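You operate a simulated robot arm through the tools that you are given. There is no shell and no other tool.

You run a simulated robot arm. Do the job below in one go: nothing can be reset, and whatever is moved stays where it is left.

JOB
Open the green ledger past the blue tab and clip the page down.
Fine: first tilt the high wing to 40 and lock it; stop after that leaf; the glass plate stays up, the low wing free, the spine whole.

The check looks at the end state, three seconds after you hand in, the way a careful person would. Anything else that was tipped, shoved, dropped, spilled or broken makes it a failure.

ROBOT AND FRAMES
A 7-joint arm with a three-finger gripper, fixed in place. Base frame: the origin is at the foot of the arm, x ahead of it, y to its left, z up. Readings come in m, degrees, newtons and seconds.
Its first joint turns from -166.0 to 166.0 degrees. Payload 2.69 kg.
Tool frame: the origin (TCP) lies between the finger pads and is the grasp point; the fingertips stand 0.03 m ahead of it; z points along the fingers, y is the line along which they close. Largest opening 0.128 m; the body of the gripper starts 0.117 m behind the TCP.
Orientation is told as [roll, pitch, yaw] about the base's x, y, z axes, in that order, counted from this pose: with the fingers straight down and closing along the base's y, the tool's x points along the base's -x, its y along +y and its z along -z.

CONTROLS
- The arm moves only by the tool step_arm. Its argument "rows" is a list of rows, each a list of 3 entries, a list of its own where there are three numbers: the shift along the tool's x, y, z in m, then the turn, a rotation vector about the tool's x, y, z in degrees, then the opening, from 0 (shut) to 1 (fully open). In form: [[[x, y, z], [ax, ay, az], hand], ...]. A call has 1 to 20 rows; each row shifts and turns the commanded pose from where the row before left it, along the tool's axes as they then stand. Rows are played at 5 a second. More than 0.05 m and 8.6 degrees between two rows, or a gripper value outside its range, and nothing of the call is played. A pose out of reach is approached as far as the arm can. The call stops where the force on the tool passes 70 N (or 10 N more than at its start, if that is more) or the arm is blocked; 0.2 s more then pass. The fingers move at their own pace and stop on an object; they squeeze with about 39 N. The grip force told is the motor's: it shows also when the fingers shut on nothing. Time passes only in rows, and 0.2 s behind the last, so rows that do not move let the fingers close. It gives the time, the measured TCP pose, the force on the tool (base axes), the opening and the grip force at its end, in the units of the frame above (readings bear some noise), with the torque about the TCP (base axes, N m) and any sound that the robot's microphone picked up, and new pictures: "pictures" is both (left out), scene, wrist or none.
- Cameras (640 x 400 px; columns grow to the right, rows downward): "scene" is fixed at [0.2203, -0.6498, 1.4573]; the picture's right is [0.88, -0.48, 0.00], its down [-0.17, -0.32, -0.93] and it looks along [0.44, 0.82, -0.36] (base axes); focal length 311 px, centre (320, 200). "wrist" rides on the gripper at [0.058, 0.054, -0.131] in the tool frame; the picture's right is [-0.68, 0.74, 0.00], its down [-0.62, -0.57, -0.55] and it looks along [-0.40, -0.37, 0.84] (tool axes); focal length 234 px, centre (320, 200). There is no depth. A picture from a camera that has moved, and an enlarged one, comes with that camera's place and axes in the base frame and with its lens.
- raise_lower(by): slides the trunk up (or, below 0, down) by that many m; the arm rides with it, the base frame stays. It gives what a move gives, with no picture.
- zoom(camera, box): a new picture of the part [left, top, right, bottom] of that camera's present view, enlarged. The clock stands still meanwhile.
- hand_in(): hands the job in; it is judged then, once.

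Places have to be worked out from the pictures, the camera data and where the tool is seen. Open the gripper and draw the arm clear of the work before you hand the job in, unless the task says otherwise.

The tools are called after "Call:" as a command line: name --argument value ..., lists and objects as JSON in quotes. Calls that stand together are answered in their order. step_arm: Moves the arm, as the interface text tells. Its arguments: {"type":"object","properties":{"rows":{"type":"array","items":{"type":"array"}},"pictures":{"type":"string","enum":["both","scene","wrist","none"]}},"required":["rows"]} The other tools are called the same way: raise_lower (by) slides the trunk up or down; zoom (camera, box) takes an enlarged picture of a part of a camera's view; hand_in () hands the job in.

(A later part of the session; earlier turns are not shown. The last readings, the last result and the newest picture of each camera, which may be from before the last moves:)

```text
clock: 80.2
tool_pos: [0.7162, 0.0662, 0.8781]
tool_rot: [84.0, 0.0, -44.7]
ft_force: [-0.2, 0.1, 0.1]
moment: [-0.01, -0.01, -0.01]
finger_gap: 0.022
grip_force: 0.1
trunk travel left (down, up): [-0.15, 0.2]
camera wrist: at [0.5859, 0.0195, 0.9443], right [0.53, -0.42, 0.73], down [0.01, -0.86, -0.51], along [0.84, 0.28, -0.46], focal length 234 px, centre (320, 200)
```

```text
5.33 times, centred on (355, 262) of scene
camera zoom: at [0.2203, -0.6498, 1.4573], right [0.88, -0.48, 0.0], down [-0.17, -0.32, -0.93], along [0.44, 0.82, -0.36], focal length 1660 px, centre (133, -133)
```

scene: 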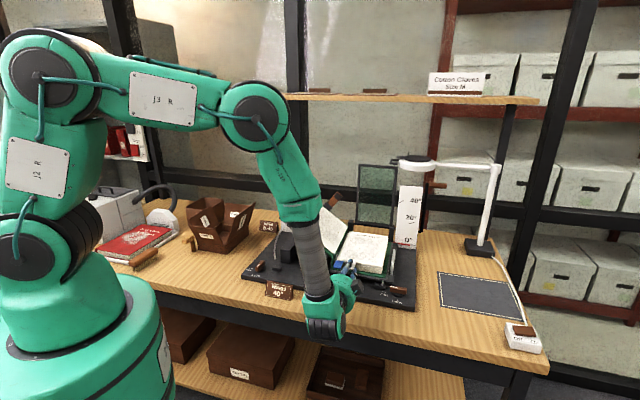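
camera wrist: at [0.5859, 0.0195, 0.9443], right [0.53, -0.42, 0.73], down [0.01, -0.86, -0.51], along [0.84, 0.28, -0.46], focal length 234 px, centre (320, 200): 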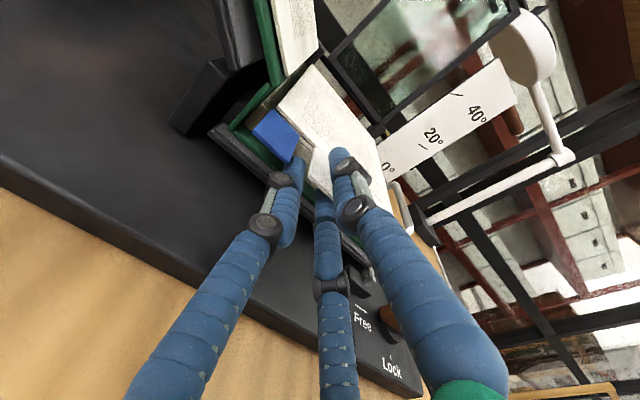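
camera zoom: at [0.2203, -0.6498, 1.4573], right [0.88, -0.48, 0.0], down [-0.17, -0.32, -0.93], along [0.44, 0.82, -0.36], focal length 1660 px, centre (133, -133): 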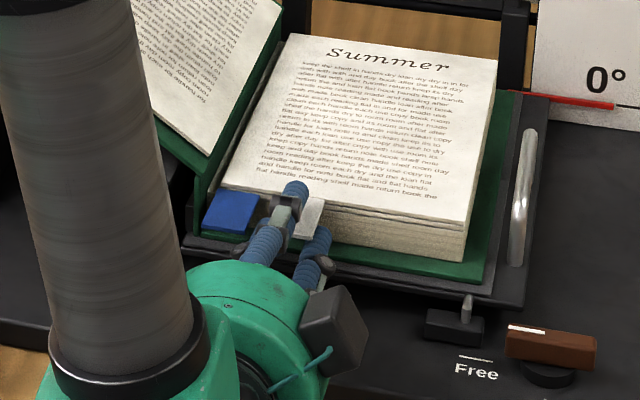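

The white tab is between the fingers and centred. Closing to a light pinch and checking the gap.

Call:
step_arm --rows '[[[0, 0, 0], [0, 0, 0], 0.12], [[0, 0, 0], [0, 0, 0], 0.07], [[0, 0, 0], [0, 0, 0], 0.05], [[0, 0, 0], [0, 0, 0], 0.05]]'

Call:
zoom --camera "wrist" --box '[240, 80, 400, 200]'

Call:
zoom --camera "scene" --box '[325, 245, 385, 290]'

```text
clock: 81.2
tool_pos: [0.7149, 0.0665, 0.8786]
tool_rot: [84.0, 0.0, -44.6]
ft_force: [3.0, 5.2, 0.0]
moment: [0.83, -0.8, 0.25]
finger_gap: 0.0113
grip_force: 38.3
trunk travel left (down, up): [-0.15, 0.2]
camera wrist: at [0.5857, 0.0196, 0.9444], right [0.53, -0.42, 0.73], down [0.01, -0.86, -0.51], along [0.84, 0.28, -0.46], focal length 234 px, centre (320, 200)
```

scene: 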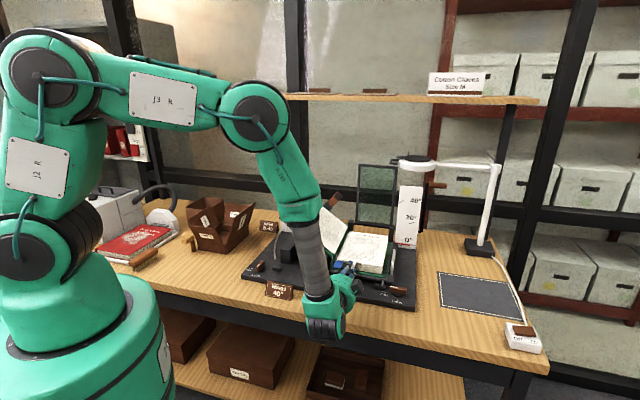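
wrist: 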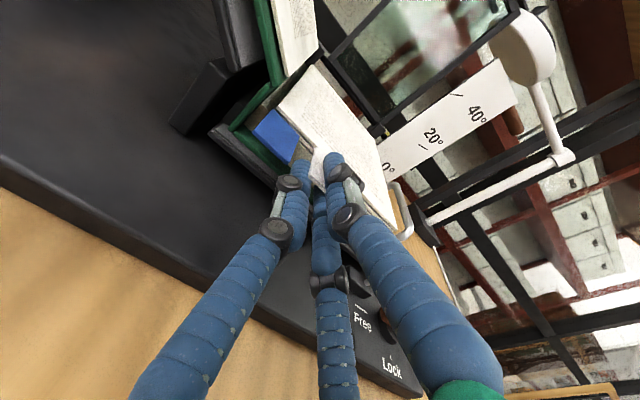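

```text
3.33 times, centred on (320, 140) of wrist
camera zoom: at [0.5857, 0.0196, 0.9444], right [0.53, -0.42, 0.73], down [0.01, -0.86, -0.51], along [0.84, 0.28, -0.46], focal length 781 px, centre (320, 400)
```

zoom: 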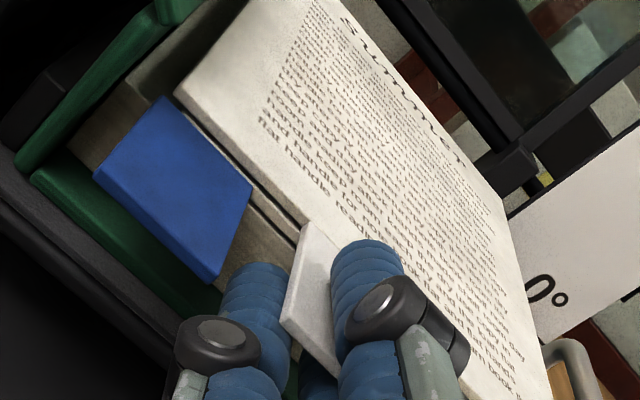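

```text
8.89 times, centred on (355, 268) of scene
camera zoom: at [0.2203, -0.6498, 1.4573], right [0.88, -0.48, 0.0], down [-0.17, -0.32, -0.93], along [0.44, 0.82, -0.36], focal length 2766 px, centre (9, -400)
```

zoom: 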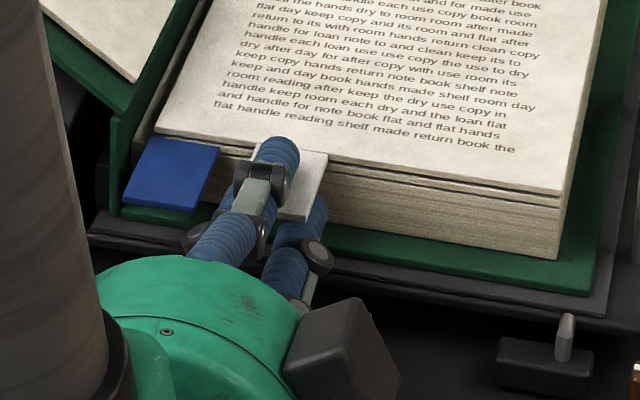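

The tab is pinched at a gap of 0.0113. I'll relax to just touching so it can slide a little, then lift with the hand rolling along.

Call:
step_arm --rows '[[[0, 0, 0], [0, 0, 0], 0.09], [[0.0003, 0.004, -0.0004], [0, 0, -3.5], 0.09], [[0.0003, 0.004, -0.0004], [0, 0, -3.5], 0.09], [[0.0005, 0.008, -0.0008], [0, 0, -7], 0.09], [[0.0005, 0.008, -0.0008], [0, 0, -7], 0.09], [[0.0005, 0.008, -0.0008], [0, 0, -7], 0.09], [[0, 0, 0], [0, 0, 0], 0.09]]'

Call:
zoom --camera "wrist" --box '[200, 40, 420, 220]'

Call:
zoom --camera "scene" --box '[310, 200, 410, 290]'

```text
clock: 82.8
tool_pos: [0.7103, 0.0716, 0.9081]
tool_rot: [83.2, -27.9, -41.5]
ft_force: [-0.3, -0.6, -0.6]
moment: [0.0, -0.01, -0.01]
finger_gap: 0.012
grip_force: 0.8
trunk travel left (down, up): [-0.15, 0.2]
camera wrist: at [0.5646, 0.0344, 0.9421], right [0.25, -0.1, 0.96], down [0.18, -0.97, -0.15], along [0.95, 0.21, -0.22], focal length 234 px, centre (320, 200)
```

scene: 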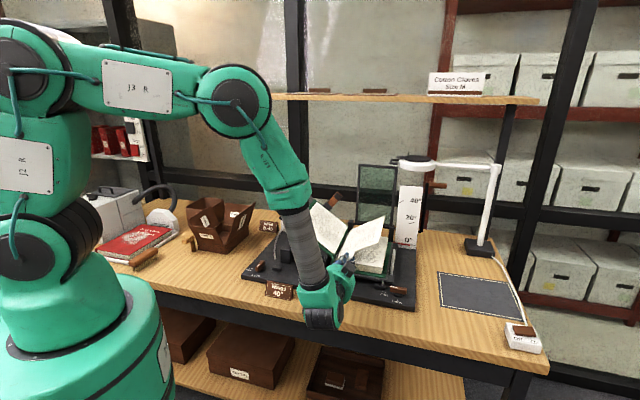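
wrist: 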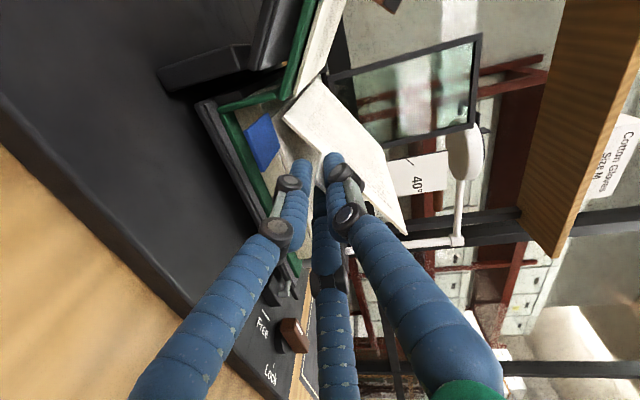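

```text
2.22 times, centred on (310, 130) of wrist
camera zoom: at [0.5646, 0.0344, 0.9421], right [0.25, -0.1, 0.96], down [0.18, -0.97, -0.15], along [0.95, 0.21, -0.22], focal length 520 px, centre (342, 356)
```

zoom: 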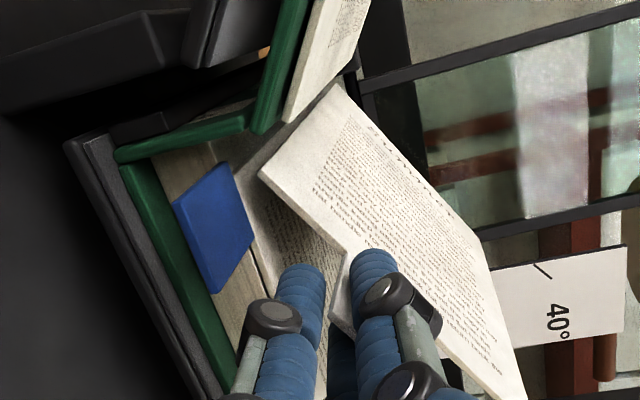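

```text
4.44 times, centred on (360, 245) of scene
camera zoom: at [0.2203, -0.6498, 1.4573], right [0.88, -0.48, 0.0], down [-0.17, -0.32, -0.93], along [0.44, 0.82, -0.36], focal length 1383 px, centre (142, 0)
```

zoom: 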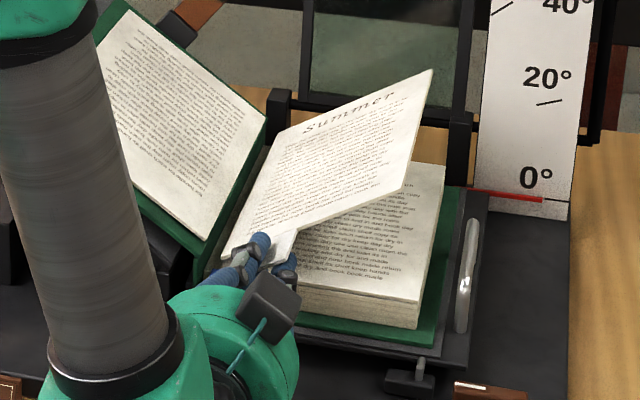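

This works: no force and the leaf follows cleanly. Continuing past vertical.

Call:
step_arm --rows '[[[0.0005, 0.008, -0.0007], [0, 0, -7], 0.09], [[0.0005, 0.008, -0.0007], [0, 0, -7], 0.09], [[0.0005, 0.008, -0.0006], [0, 0, -7], 0.09], [[0.0005, 0.008, -0.0005], [0, 0, -7], 0.09], [[0.0005, 0.008, -0.0004], [0, 0, -7], 0.09], [[0.0005, 0.008, -0.0003], [0, 0, -7], 0.09], [[0, 0, 0], [0, 0, 0], 0.09]]'

Call:
zoom --camera "scene" --box '[300, 190, 410, 290]'

```text
clock: 84.4
tool_pos: [0.6849, 0.0966, 0.9394]
tool_rot: [72.9, -69.2, -28.6]
ft_force: [0.6, -0.2, 0.0]
moment: [0.0, 0.01, -0.01]
finger_gap: 0.0118
grip_force: 0.1
trunk travel left (down, up): [-0.15, 0.2]
camera wrist: at [0.5407, 0.0508, 0.9167], right [-0.26, 0.39, 0.88], down [0.17, -0.88, 0.44], along [0.95, 0.27, 0.16], focal length 234 px, centre (320, 200)
```

scene: 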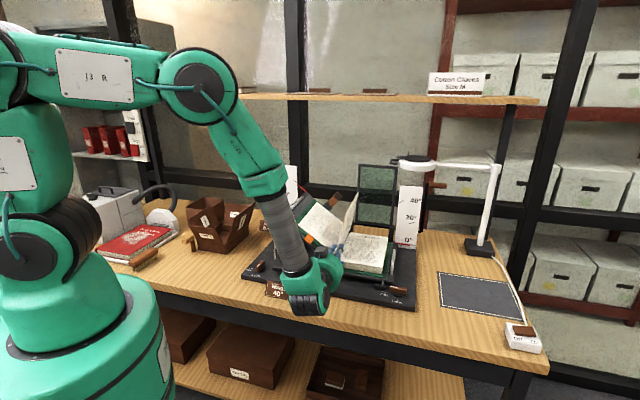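
wrist: 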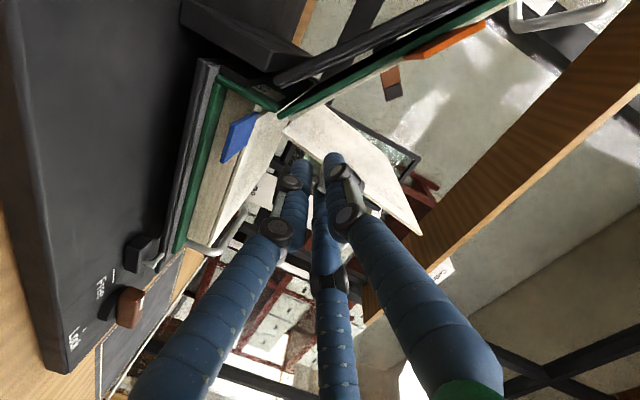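

```text
4.00 times, centred on (355, 240) of scene
camera zoom: at [0.2203, -0.6498, 1.4573], right [0.88, -0.48, 0.0], down [-0.17, -0.32, -0.93], along [0.44, 0.82, -0.36], focal length 1245 px, centre (180, 40)
```

zoom: 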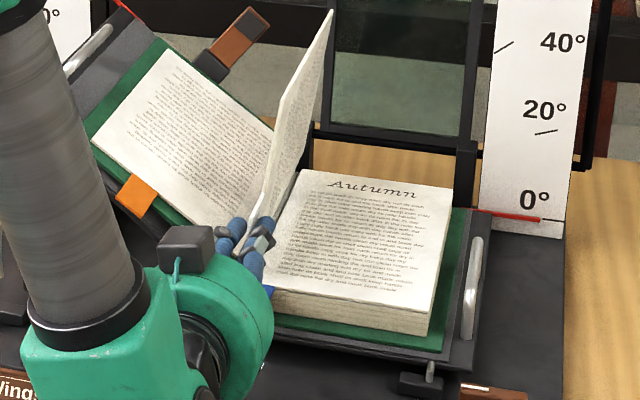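

The leaf is near vertical with no force. A few more rows take it past the top.

Call:
step_arm --rows '[[[0.0005, 0.008, -0.0003], [0, 0, -7], 0.09], [[0.0005, 0.008, -0.0002], [0, 0, -7], 0.09], [[0.0005, 0.008, -0.0001], [0, 0, -7], 0.09], [[0.0005, 0.008, 0], [0, 0, -7], 0.09], [[0, 0, 0], [0, 0, 0], 0.09]]'

Call:
zoom --camera "scene" --box '[300, 190, 410, 290]'

```text
clock: 85.6
tool_pos: [0.6619, 0.1194, 0.9423]
tool_rot: [-52.9, -80.0, 98.6]
ft_force: [-0.3, 0.9, 0.0]
moment: [-0.02, 0.0, -0.04]
finger_gap: 0.0118
grip_force: 0.1
trunk travel left (down, up): [-0.15, 0.2]
camera wrist: at [0.5328, 0.0524, 0.8916], right [-0.54, 0.62, 0.56], down [0.0, -0.67, 0.74], along [0.84, 0.41, 0.36], focal length 234 px, centre (320, 200)
```

scene: 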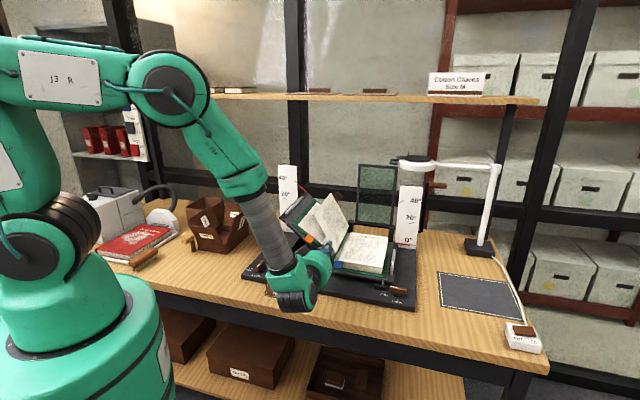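
wrist: 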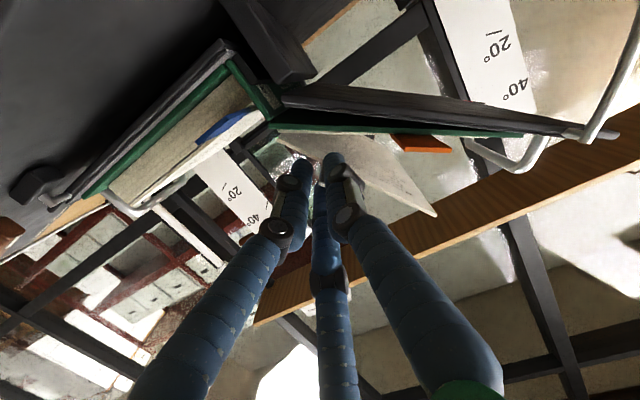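

```text
4.00 times, centred on (355, 240) of scene
camera zoom: at [0.2203, -0.6498, 1.4573], right [0.88, -0.48, 0.0], down [-0.17, -0.32, -0.93], along [0.44, 0.82, -0.36], focal length 1245 px, centre (180, 40)
```

zoom: 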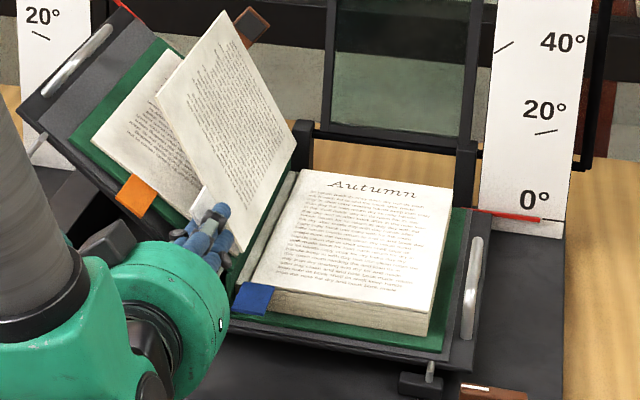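

The white leaf is well past vertical. I'll open a little and draw straight back so it settles onto the stack.

Call:
step_arm --rows '[[[0, 0, 0], [0, 0, 0], 0.13], [[0, 0, -0.03], [0, 0, 0], 0.13], [[0, 0, -0.035], [0, 0, 0], 0.15], [[0, 0, 0], [0, 0, 0], 0.17]]'

Call:
zoom --camera "scene" --box '[300, 190, 410, 290]'

```text
clock: 86.6
tool_pos: [0.6179, 0.0721, 0.9521]
tool_rot: [-50.5, -80.2, 96.6]
ft_force: [-0.3, -0.4, -0.7]
moment: [-0.02, 0.03, 0.0]
finger_gap: 0.022
grip_force: 0.0
trunk travel left (down, up): [-0.15, 0.2]
camera wrist: at [0.4891, 0.0058, 0.9018], right [-0.54, 0.62, 0.57], down [0.01, -0.67, 0.74], along [0.84, 0.41, 0.36], focal length 234 px, centre (320, 200)
```

scene: 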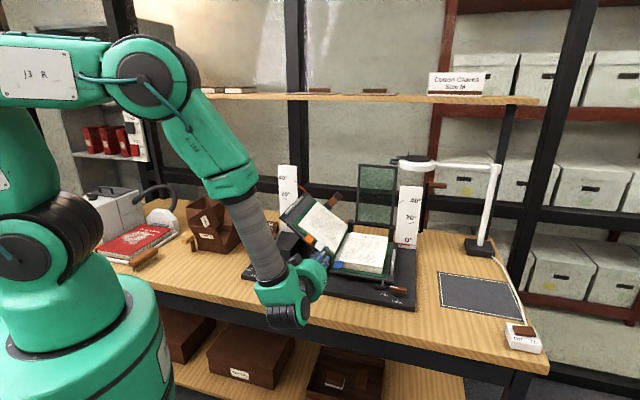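
wrist: 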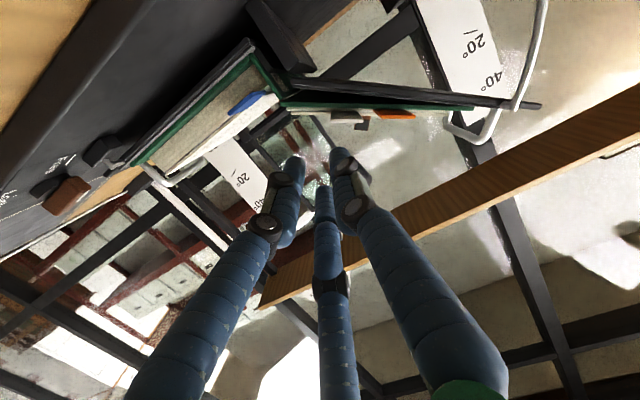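

```text
4.00 times, centred on (355, 240) of scene
camera zoom: at [0.2203, -0.6498, 1.4573], right [0.88, -0.48, 0.0], down [-0.17, -0.32, -0.93], along [0.44, 0.82, -0.36], focal length 1245 px, centre (180, 40)
```

zoom: 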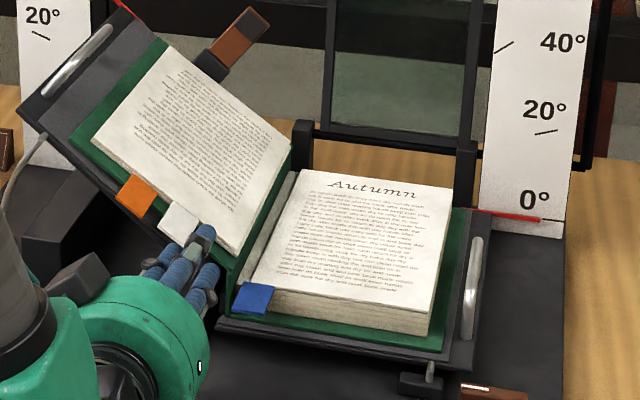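

The white leaf is turned and the blue-tab "Autumn" leaf is now on top. I'll roll level and line up with the blue tab, at r≈0.405–0.432.

Call:
step_arm --rows '[[[0, 0, 0], [0, 0, 8.17], 0.17], [[0, 0, 0], [0, 0, 8.17], 0.17], [[0, 0, 0], [0, 0, 8.17], 0.17], [[0, 0, 0], [0, 0, 8.17], 0.17], [[0, 0, 0], [0, 0, 8.17], 0.17], [[0, 0, 0], [0, 0, 8.17], 0.17], [[0, 0, 0], [0, 0, 8.17], 0.17], [[0, 0, 0], [0, 0, 8.17], 0.17], [[0, 0, 0], [0, 0, 8.17], 0.17], [[0, 0, 0], [0, 0, 8.17], 0.17], [[0, 0, 0], [0, 0, 8.17], 0.17], [[0, 0, 0], [0, 0, 8.17], 0.17], [[-0.016, -0.038, 0.0077], [0, 0, 0], 0.17], [[-0.016, -0.038, 0.0077], [0, 0, 0], 0.17], [[0, 0, 0], [0, 0, 0], 0.17]]'

Call:
zoom --camera "wrist" --box '[240, 60, 420, 200]'

Call:
zoom --camera "scene" --box '[300, 225, 390, 300]'

```text
clock: 89.8
tool_pos: [0.6436, 0.0565, 0.8705]
tool_rot: [84.1, 0.1, -44.6]
ft_force: [-0.7, -0.3, -0.8]
moment: [0.02, -0.04, 0.02]
finger_gap: 0.0218
grip_force: 0.1
trunk travel left (down, up): [-0.15, 0.2]
camera wrist: at [0.5143, 0.0092, 0.9383], right [0.54, -0.42, 0.73], down [0.01, -0.86, -0.51], along [0.84, 0.28, -0.46], focal length 234 px, centre (320, 200)
```

scene: 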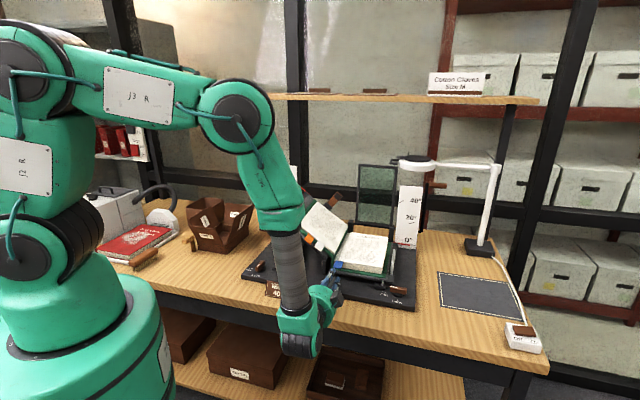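
wrist: 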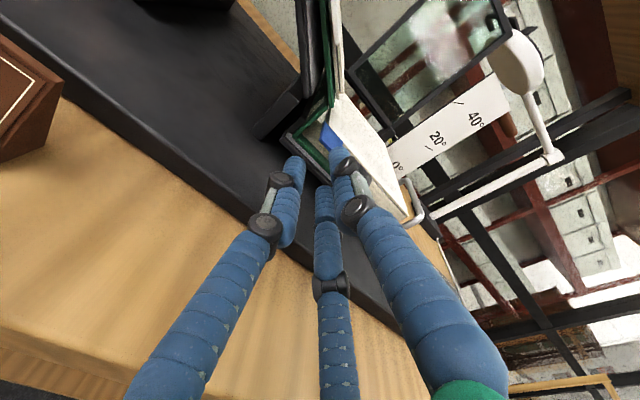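

```text
2.86 times, centred on (330, 130) of wrist
camera zoom: at [0.5143, 0.0092, 0.9383], right [0.54, -0.42, 0.73], down [0.01, -0.86, -0.51], along [0.84, 0.28, -0.46], focal length 669 px, centre (291, 400)
```

zoom: 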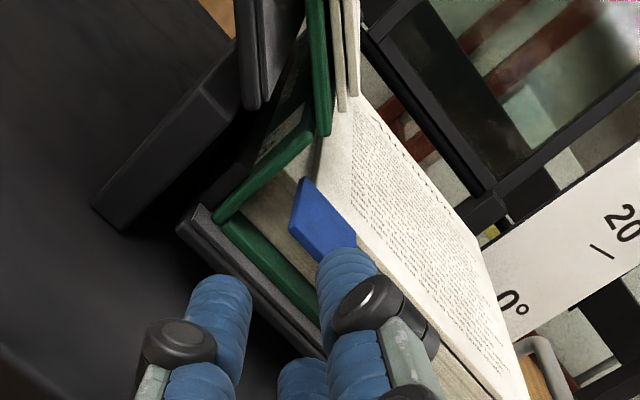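

```text
5.33 times, centred on (345, 262) of scene
camera zoom: at [0.2203, -0.6498, 1.4573], right [0.88, -0.48, 0.0], down [-0.17, -0.32, -0.93], along [0.44, 0.82, -0.36], focal length 1660 px, centre (187, -133)
```

zoom: 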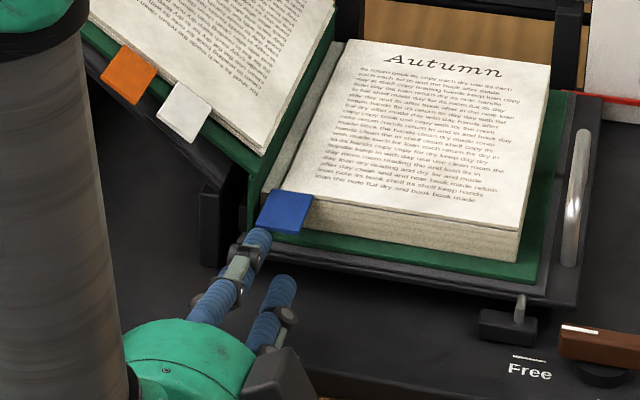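

Blue tab measured at r 0.404–0.432, b from 0.555, z≈0.874. I'll centre on it and slide forward only so far that the fingertips stay short of the wing's front edge.

Call:
step_arm --rows '[[[-0.003, 0.0035, 0], [0, 0, 0], 0.17], [[0, 0.0016, 0.0156], [0, 0, 0], 0.17], [[0, 0.0016, 0.0156], [0, 0, 0], 0.17], [[0, 0.0016, 0.0156], [0, 0, 0], 0.17], [[0, 0, 0], [0, 0, 0], 0.17]]'

Call:
zoom --camera "wrist" --box '[240, 60, 420, 200]'

Call:
zoom --camera "scene" --box '[310, 240, 370, 290]'

```text
clock: 91.0
tool_pos: [0.6801, 0.0893, 0.8757]
tool_rot: [83.9, 0.0, -44.7]
ft_force: [0.0, 0.5, 0.1]
moment: [0.01, -0.03, -0.02]
finger_gap: 0.0219
grip_force: 0.0
trunk travel left (down, up): [-0.15, 0.2]
camera wrist: at [0.5507, 0.0403, 0.9427], right [0.54, -0.42, 0.73], down [0.01, -0.86, -0.51], along [0.84, 0.28, -0.46], focal length 234 px, centre (320, 200)
```

scene: 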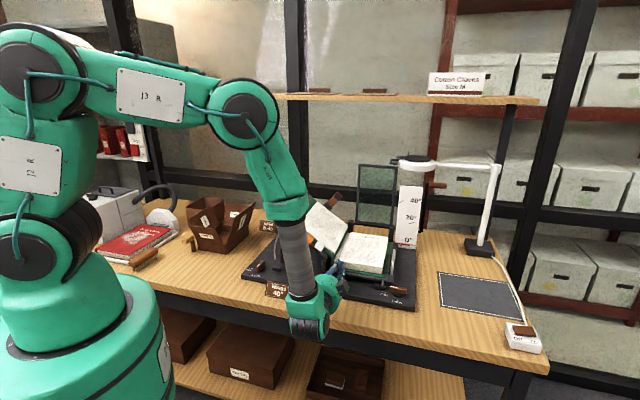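
wrist: 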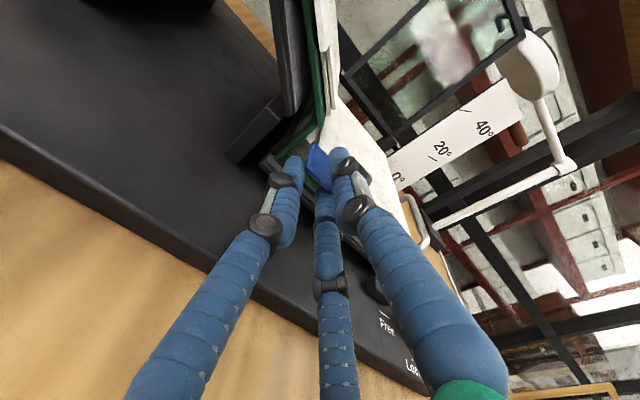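

```text
2.86 times, centred on (330, 130) of wrist
camera zoom: at [0.5507, 0.0403, 0.9427], right [0.54, -0.42, 0.73], down [0.01, -0.86, -0.51], along [0.84, 0.28, -0.46], focal length 669 px, centre (291, 400)
```

zoom: 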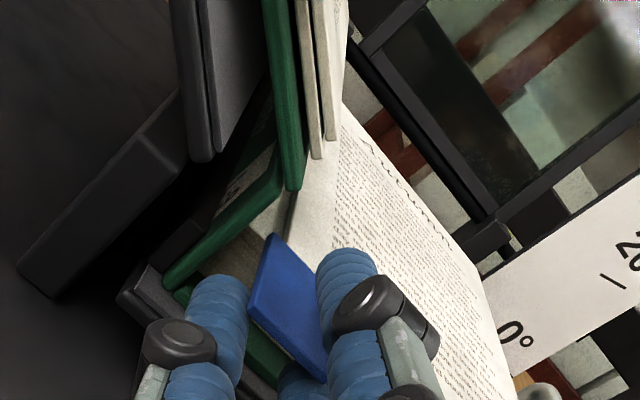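

```text
8.00 times, centred on (340, 265) of scene
camera zoom: at [0.2203, -0.6498, 1.4573], right [0.88, -0.48, 0.0], down [-0.17, -0.32, -0.93], along [0.44, 0.82, -0.36], focal length 2490 px, centre (160, -320)
```

zoom: 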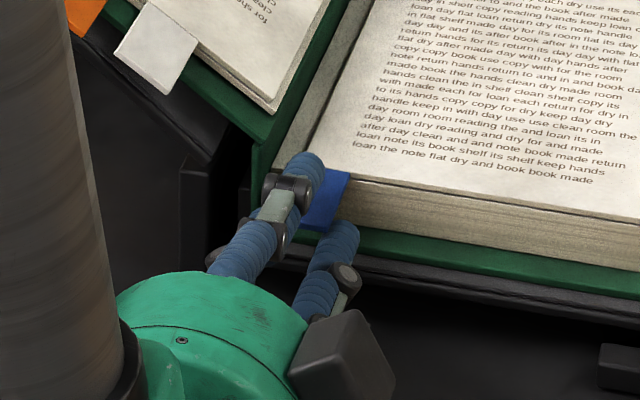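

The blue tab is between the fingers. I'll lower 1.5 mm and close to a light pinch.

Call:
step_arm --rows '[[[0, -0.0015, 0], [0, 0, 0], 0.14], [[0, 0, 0], [0, 0, 0], 0.1], [[0, 0, 0], [0, 0, 0], 0.085], [[0, 0, 0], [0, 0, 0], 0.085]]'

Call:
zoom --camera "wrist" --box '[240, 60, 420, 200]'

```text
clock: 92.0
tool_pos: [0.6804, 0.0874, 0.8736]
tool_rot: [83.9, 0.0, -44.8]
ft_force: [-0.2, -2.7, 0.3]
moment: [-0.09, -0.01, -0.04]
finger_gap: 0.0118
grip_force: 0.3
trunk travel left (down, up): [-0.15, 0.2]
camera wrist: at [0.5501, 0.0393, 0.9412], right [0.54, -0.42, 0.73], down [0.01, -0.86, -0.51], along [0.84, 0.28, -0.46], focal length 234 px, centre (320, 200)
```

scene: 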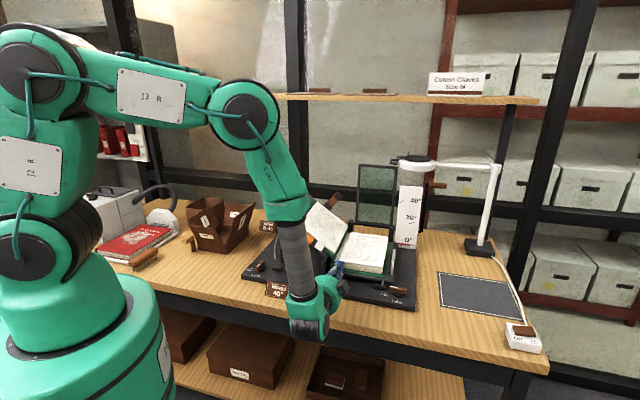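
wrist: 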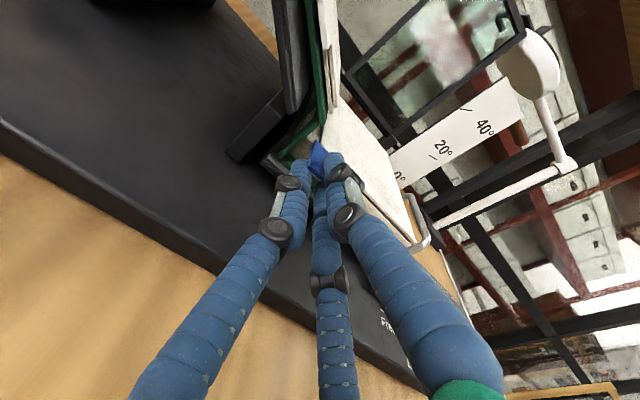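

```text
2.86 times, centred on (330, 130) of wrist
camera zoom: at [0.5501, 0.0393, 0.9412], right [0.54, -0.42, 0.73], down [0.01, -0.86, -0.51], along [0.84, 0.28, -0.46], focal length 669 px, centre (291, 400)
```

zoom: 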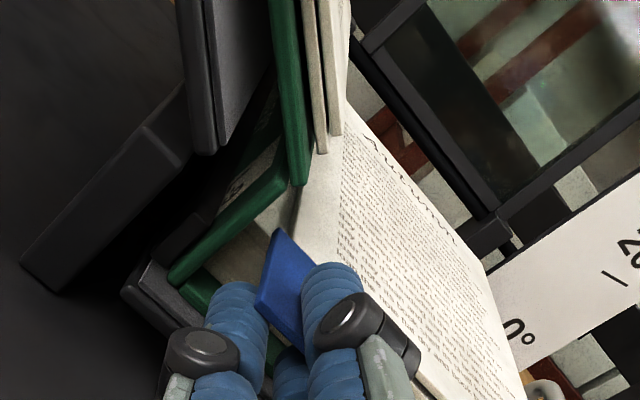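

The blue tab is lightly held. Its hinge is close (about 2 cm), so the turn is mostly roll with a small arc. I'll do the first 28° and check.

Call:
step_arm --rows '[[[0.0001, 0.0012, -0.0001], [0, 0, -3.5], 0.09], [[0.0001, 0.0012, -0.0001], [0, 0, -3.5], 0.09], [[0.0002, 0.0024, -0.0002], [0, 0, -7], 0.09], [[0.0002, 0.0024, -0.0002], [0, 0, -7], 0.09], [[0.0002, 0.0024, -0.0002], [0, 0, -7], 0.09], [[0, 0, 0], [0, 0, 0], 0.09]]'

Call:
zoom --camera "wrist" --box '[220, 40, 420, 200]'

Call:
zoom --camera "scene" --box '[300, 200, 400, 290]'

```text
clock: 93.4
tool_pos: [0.678, 0.0897, 0.8839]
tool_rot: [83.2, -27.9, -41.6]
ft_force: [2.0, -0.9, -1.1]
moment: [0.01, 0.03, -0.03]
finger_gap: 0.0118
grip_force: 0.3
trunk travel left (down, up): [-0.15, 0.2]
camera wrist: at [0.5332, 0.0526, 0.9172], right [0.25, -0.1, 0.96], down [0.18, -0.97, -0.15], along [0.95, 0.21, -0.22], focal length 234 px, centre (320, 200)
```

scene: 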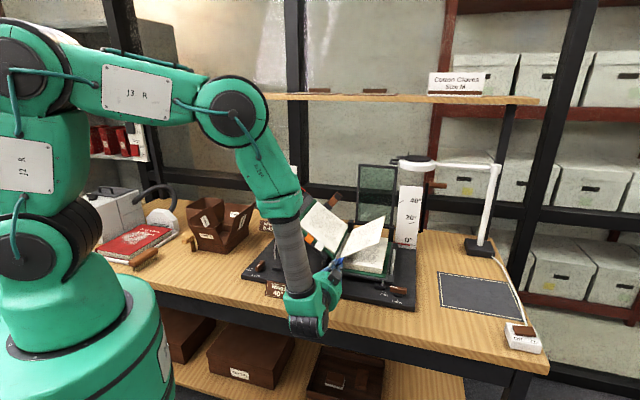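
wrist: 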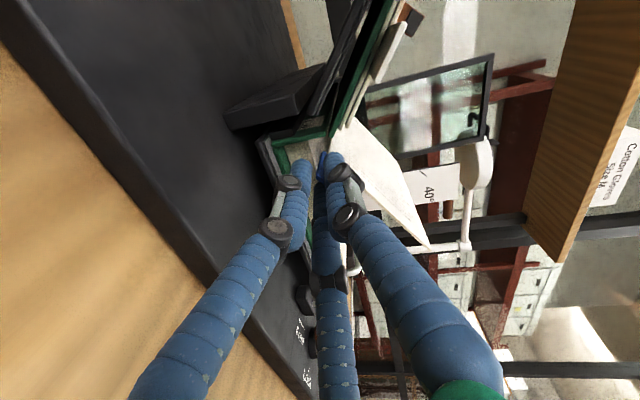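

```text
2.50 times, centred on (320, 120) of wrist
camera zoom: at [0.5332, 0.0526, 0.9172], right [0.25, -0.1, 0.96], down [0.18, -0.97, -0.15], along [0.95, 0.21, -0.22], focal length 585 px, centre (320, 400)
```

zoom: 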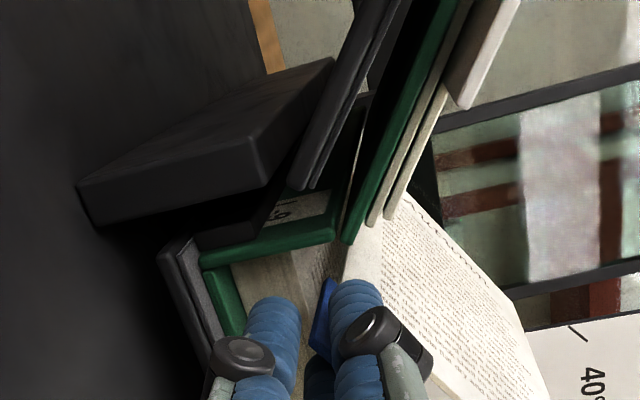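

```text
4.44 times, centred on (350, 245) of scene
camera zoom: at [0.2203, -0.6498, 1.4573], right [0.88, -0.48, 0.0], down [-0.17, -0.32, -0.93], along [0.44, 0.82, -0.36], focal length 1383 px, centre (187, 0)
```

zoom: 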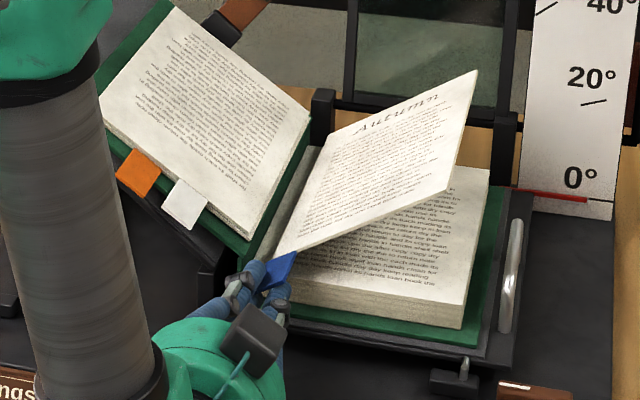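

The blue leaf rises with hardly any force. Continuing.

Call:
step_arm --rows '[[[0.0002, 0.0024, -0.0002], [0, 0, -7], 0.09], [[0.0002, 0.0024, -0.0002], [0, 0, -7], 0.09], [[0.0002, 0.0024, -0.0002], [0, 0, -7], 0.09], [[0.0002, 0.0024, -0.0001], [0, 0, -7], 0.09], [[0.0002, 0.0024, -0.0001], [0, 0, -7], 0.09], [[0, 0, 0], [0, 0, 0], 0.09]]'

Call:
zoom --camera "scene" --box '[295, 190, 395, 290]'

```text
clock: 94.8
tool_pos: [0.6727, 0.0958, 0.8922]
tool_rot: [77.0, -62.3, -33.3]
ft_force: [5.4, -6.4, 3.3]
moment: [0.13, -0.04, -0.26]
finger_gap: 0.017
grip_force: 4.2
trunk travel left (down, up): [-0.15, 0.2]
camera wrist: at [0.5261, 0.0532, 0.878], right [-0.18, 0.32, 0.93], down [0.19, -0.92, 0.35], along [0.96, 0.24, 0.1], focal length 234 px, centre (320, 200)
```

scene: 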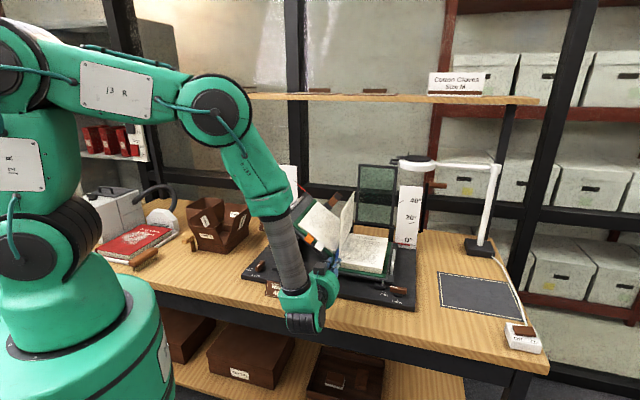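
wrist: 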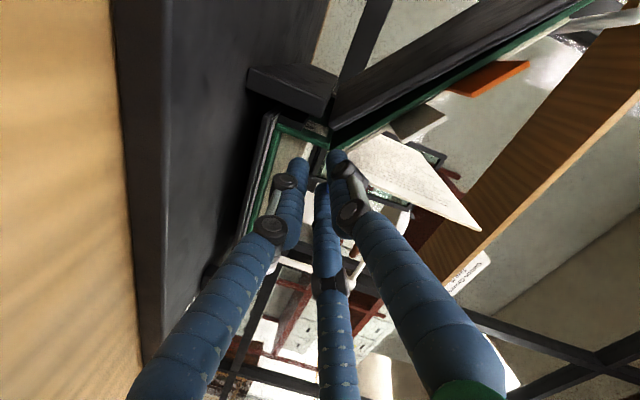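

```text
4.00 times, centred on (345, 240) of scene
camera zoom: at [0.2203, -0.6498, 1.4573], right [0.88, -0.48, 0.0], down [-0.17, -0.32, -0.93], along [0.44, 0.82, -0.36], focal length 1245 px, centre (220, 40)
```

zoom: 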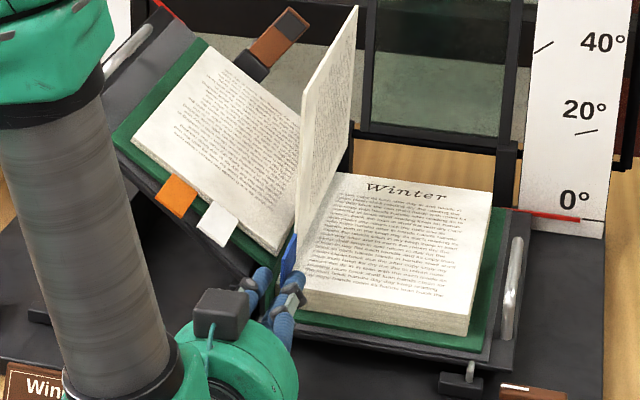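

The leaf is already near vertical and leading the hand, with "Winter" showing on the block below. I'll roll further with very little translation to take it past vertical.

Call:
step_arm --rows '[[[0, 0.001, 0], [0, 0, -7], 0.11], [[0, 0.001, 0], [0, 0, -7], 0.11], [[0, 0.0015, 0], [0, 0, -7], 0.11], [[0, 0, 0], [0, 0, 0], 0.11]]'

Call:
zoom --camera "scene" --box '[295, 190, 395, 290]'

Call:
zoom --camera "wrist" --box '[220, 60, 420, 220]'

```text
clock: 95.8
tool_pos: [0.6711, 0.0968, 0.8942]
tool_rot: [44.9, -81.6, 0.0]
ft_force: [6.4, -7.2, 10.5]
moment: [0.3, -0.22, -0.28]
finger_gap: 0.023
grip_force: 7.1
trunk travel left (down, up): [-0.15, 0.2]
camera wrist: at [0.5323, 0.0425, 0.8549], right [-0.42, 0.52, 0.74], down [0.1, -0.79, 0.61], along [0.9, 0.33, 0.28], focal length 234 px, centre (320, 200)
```

scene: 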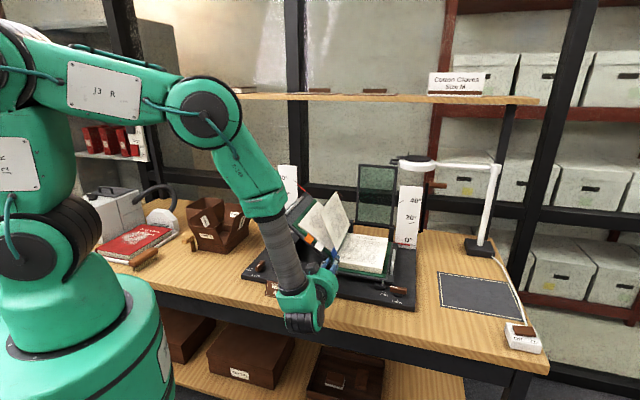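
wrist: 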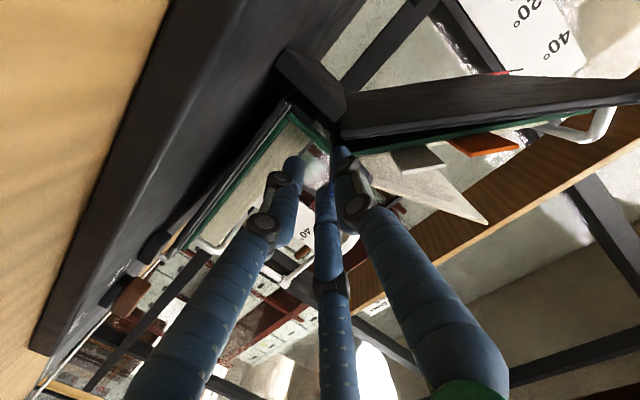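

```text
4.00 times, centred on (345, 240) of scene
camera zoom: at [0.2203, -0.6498, 1.4573], right [0.88, -0.48, 0.0], down [-0.17, -0.32, -0.93], along [0.44, 0.82, -0.36], focal length 1245 px, centre (220, 40)
```

zoom: 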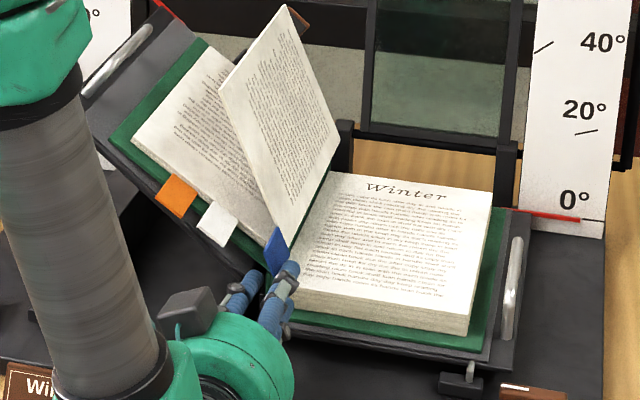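

```text
2.50 times, centred on (320, 140) of wrist
camera zoom: at [0.5323, 0.0425, 0.8549], right [-0.42, 0.52, 0.74], down [0.1, -0.79, 0.61], along [0.9, 0.33, 0.28], focal length 585 px, centre (320, 350)
```

zoom: 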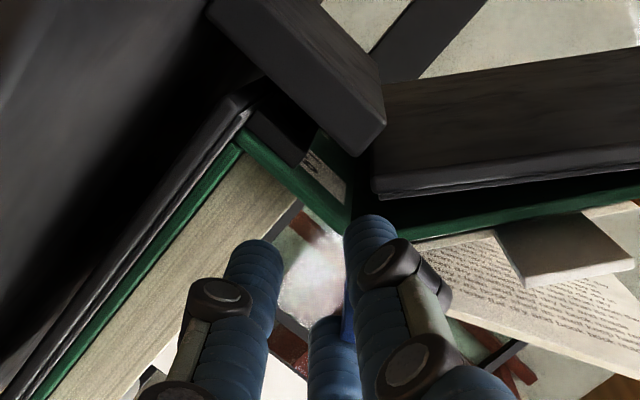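

The blue leaf is now at about 110°. I'll open the fingers a little and draw straight back so it settles onto the others.

Call:
step_arm --rows '[[[0, 0, 0], [0, 0, 0], 0.2], [[0, 0, -0.02], [0, 0, 0], 0.2], [[0, 0, -0.03], [0, 0, 0], 0.2], [[0, 0, -0.04], [0, 0, 0], 0.2], [[0, 0, 0], [0, 0, 0], 0.2]]'

Call:
zoom --camera "scene" --box '[285, 180, 405, 290]'

```text
clock: 97.0
tool_pos: [0.6068, 0.034, 0.9044]
tool_rot: [45.2, -81.5, -0.3]
ft_force: [-0.3, 0.5, 0.4]
moment: [0.02, 0.02, 0.01]
finger_gap: 0.0254
grip_force: 0.0
trunk travel left (down, up): [-0.15, 0.2]
camera wrist: at [0.4681, -0.0221, 0.8652], right [-0.41, 0.52, 0.75], down [0.1, -0.79, 0.61], along [0.9, 0.33, 0.27], focal length 234 px, centre (320, 200)
```

scene: 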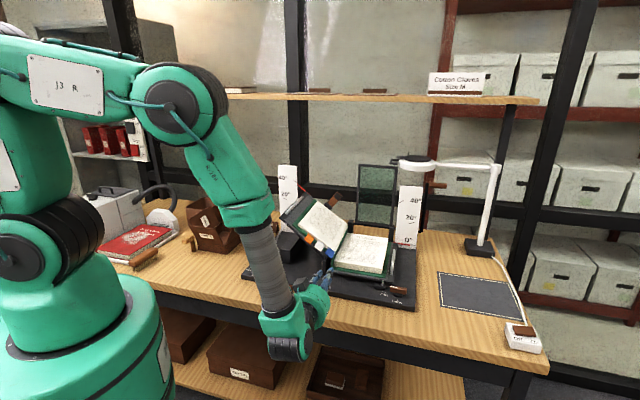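
wrist: 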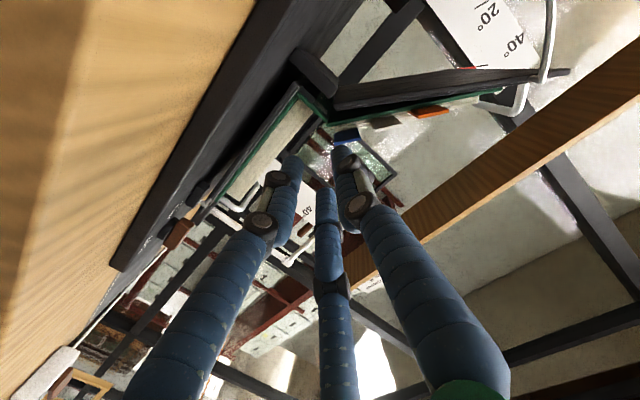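

```text
3.64 times, centred on (345, 235) of scene
camera zoom: at [0.2203, -0.6498, 1.4573], right [0.88, -0.48, 0.0], down [-0.17, -0.32, -0.93], along [0.44, 0.82, -0.36], focal length 1132 px, centre (229, 73)
```

zoom: 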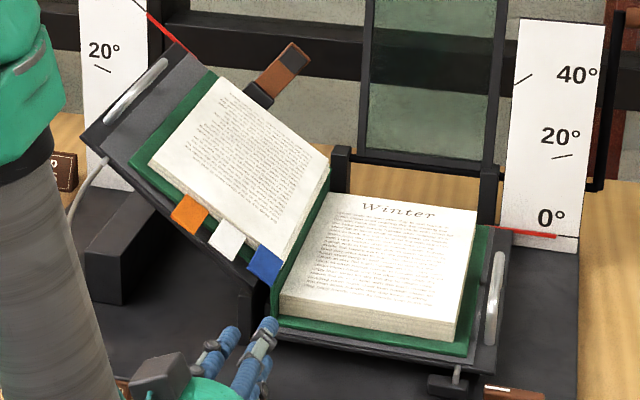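

All three tabbed leaves now lie on the cover and "Winter" is the top of the block, so the book is open just past the blue tab. Next is the clip. I'll roll level, go up, and turn the hand to point downwards.

Call:
step_arm --rows '[[[0, 0, -0.02], [0, 0, 8.4], 0.2], [[0, 0, -0.02], [0, 0, 8.4], 0.2], [[0, 0, 0], [0, 0, 8.4], 0.2], [[0, 0, 0], [0, 0, 8.4], 0.1], [[0, 0, 0], [0, 0, 8.4], 0.1], [[0, 0, 0], [0, 0, 8.4], 0], [[0, 0, 0], [0, 0, 8.4], 0], [[0, 0, 0], [0, 0, 8.4], 0], [[0, 0, 0], [0, 0, 8.4], 0], [[0, 0, 0], [0, 0, 8.4], 0], [[0, 0.045, -0.0047], [0, 0, 0], 0], [[0, 0.045, -0.0047], [0, 0, 0], 0], [[0, 0.045, -0.0047], [0, 0, 0], 0], [[0, 0.045, -0.0047], [0, 0, 0], 0], [[0, 0.045, -0.0047], [0, 0, 0], 0], [[0, 0.045, -0.0047], [0, 0, 0], 0], [[0, 0, 0], [0, 0, 0], 0]]'

```text
clock: 100.6
tool_pos: [0.5784, 0.005, 1.1796]
tool_rot: [84.1, 0.0, -44.9]
ft_force: [-0.8, 0.3, -0.4]
moment: [-0.03, -0.03, -0.02]
finger_gap: 0.002
grip_force: 30.7
trunk travel left (down, up): [-0.15, 0.2]
camera wrist: at [0.4483, -0.0423, 1.2472], right [0.53, -0.42, 0.73], down [0.01, -0.86, -0.51], along [0.84, 0.28, -0.46], focal length 234 px, centre (320, 200)
```

scene: 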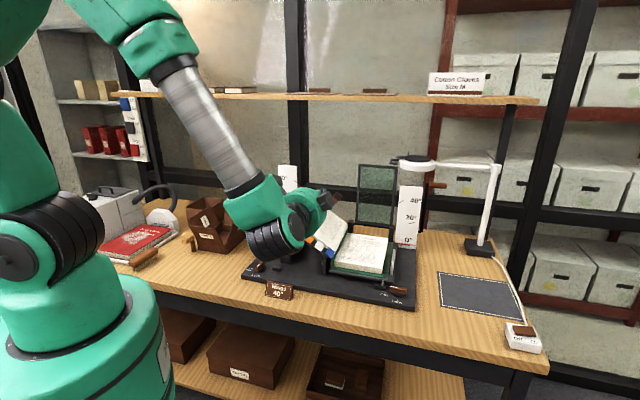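
wrist: 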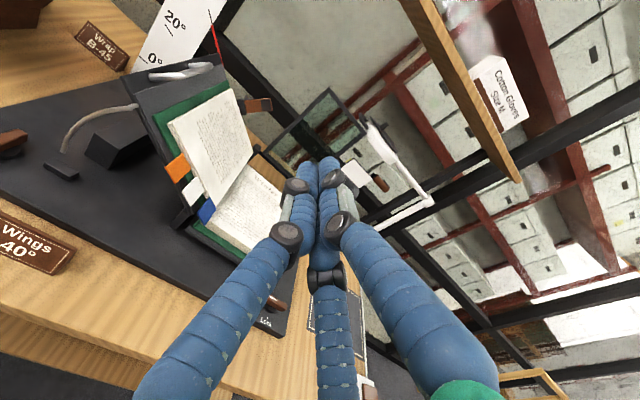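

Call:
zoom --camera "wrist" --box '[210, 60, 310, 150]'

Call:
zoom --camera "scene" --box '[300, 180, 360, 230]'

```text
4.44 times, centred on (260, 105) of wrist
camera zoom: at [0.4483, -0.0423, 1.2472], right [0.53, -0.42, 0.73], down [0.01, -0.86, -0.51], along [0.84, 0.28, -0.46], focal length 1041 px, centre (587, 622)
```

zoom: 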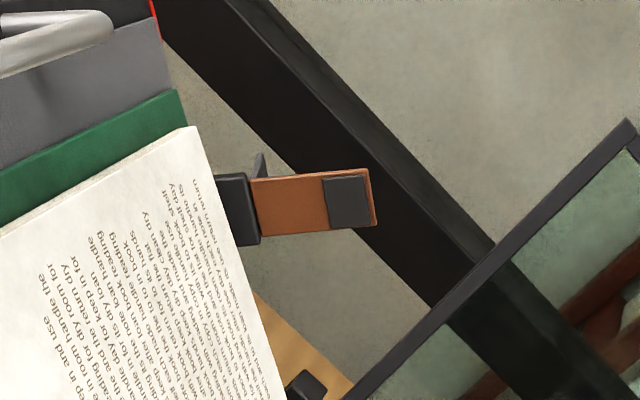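

```text
8.00 times, centred on (330, 205) of scene
camera zoom: at [0.2203, -0.6498, 1.4573], right [0.88, -0.48, 0.0], down [-0.17, -0.32, -0.93], along [0.44, 0.82, -0.36], focal length 2490 px, centre (240, 160)
```

zoom: 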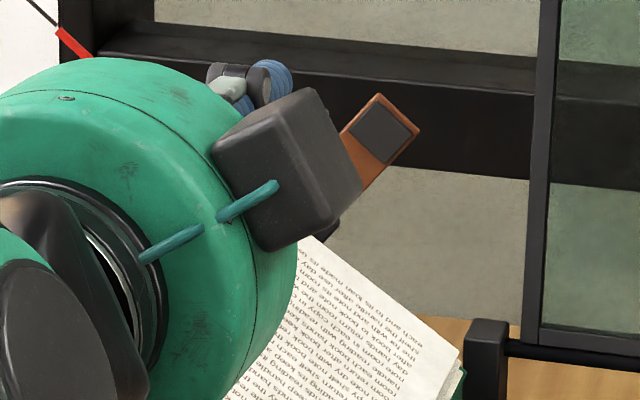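

From both views the clip flap's tip is at about r=0.349, b=0.870, z=1.02, with its hinge near h≈0.02 above the wing. It has to be swung forward about 90° onto the page. I'll turn the hand to point down first.

Call:
step_arm --rows '[[[0, 0, 0], [8.4, 0, 0], 0], [[0, 0, 0], [8.4, 0, 0], 0], [[0, 0, 0], [8.4, 0, 0], 0], [[0, 0, 0], [8.4, 0, 0], 0], [[0, 0, 0], [8.4, 0, 0], 0], [[0, 0, 0], [8.4, 0, 0], 0], [[0, 0, 0], [8.4, 0, 0], 0], [[0, 0, 0], [8.4, 0, 0], 0], [[0, 0, 0], [8.4, 0, 0], 0], [[0, 0, 0], [8.4, 0, 0], 0], [[0, 0, 0], [0, 0, -8.2], 0], [[0, 0, 0], [0, 0, -8.2], 0], [[0, 0, 0], [0, 0, -8.2], 0], [[0, 0, 0], [0, 0, -8.2], 0], [[0, 0, 0], [0, 0, -8.2], 0], [[0, 0, 0], [0, 0, -8.2], 0], [[0, 0, 0], [0, 0, -8.2], 0], [[0, 0, 0], [0, 0, -8.2], 0], [[0, 0, 0], [0, 0, -8.2], 0], [[0, 0, 0], [0, 0, -8.2], 0]]'

```text
clock: 104.8
tool_pos: [0.5789, 0.0062, 1.1785]
tool_rot: [0.0, 0.0, 37.4]
ft_force: [0.3, 0.4, 0.3]
moment: [-0.02, 0.04, 0.0]
finger_gap: 0.0023
grip_force: 31.0
trunk travel left (down, up): [-0.15, 0.2]
camera wrist: at [0.4999, 0.0129, 1.3089], right [0.09, 1.0, 0.0], down [0.83, -0.08, 0.55], along [0.55, -0.05, -0.84], focal length 234 px, centre (320, 200)
```

scene: 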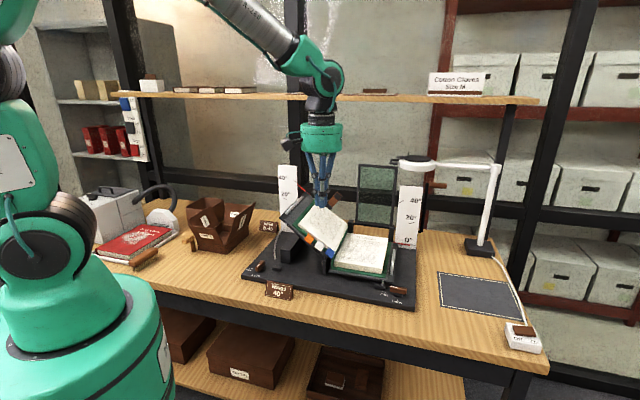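
wrist: 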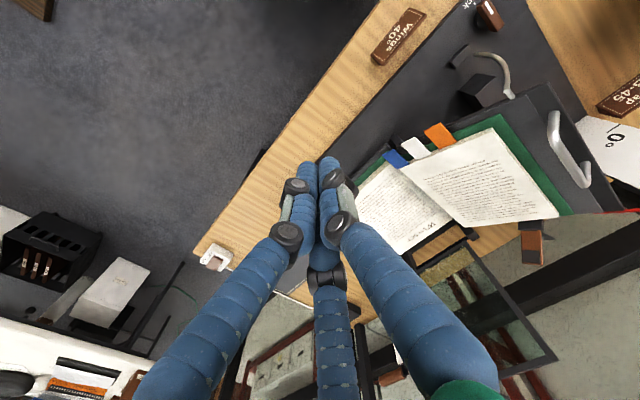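

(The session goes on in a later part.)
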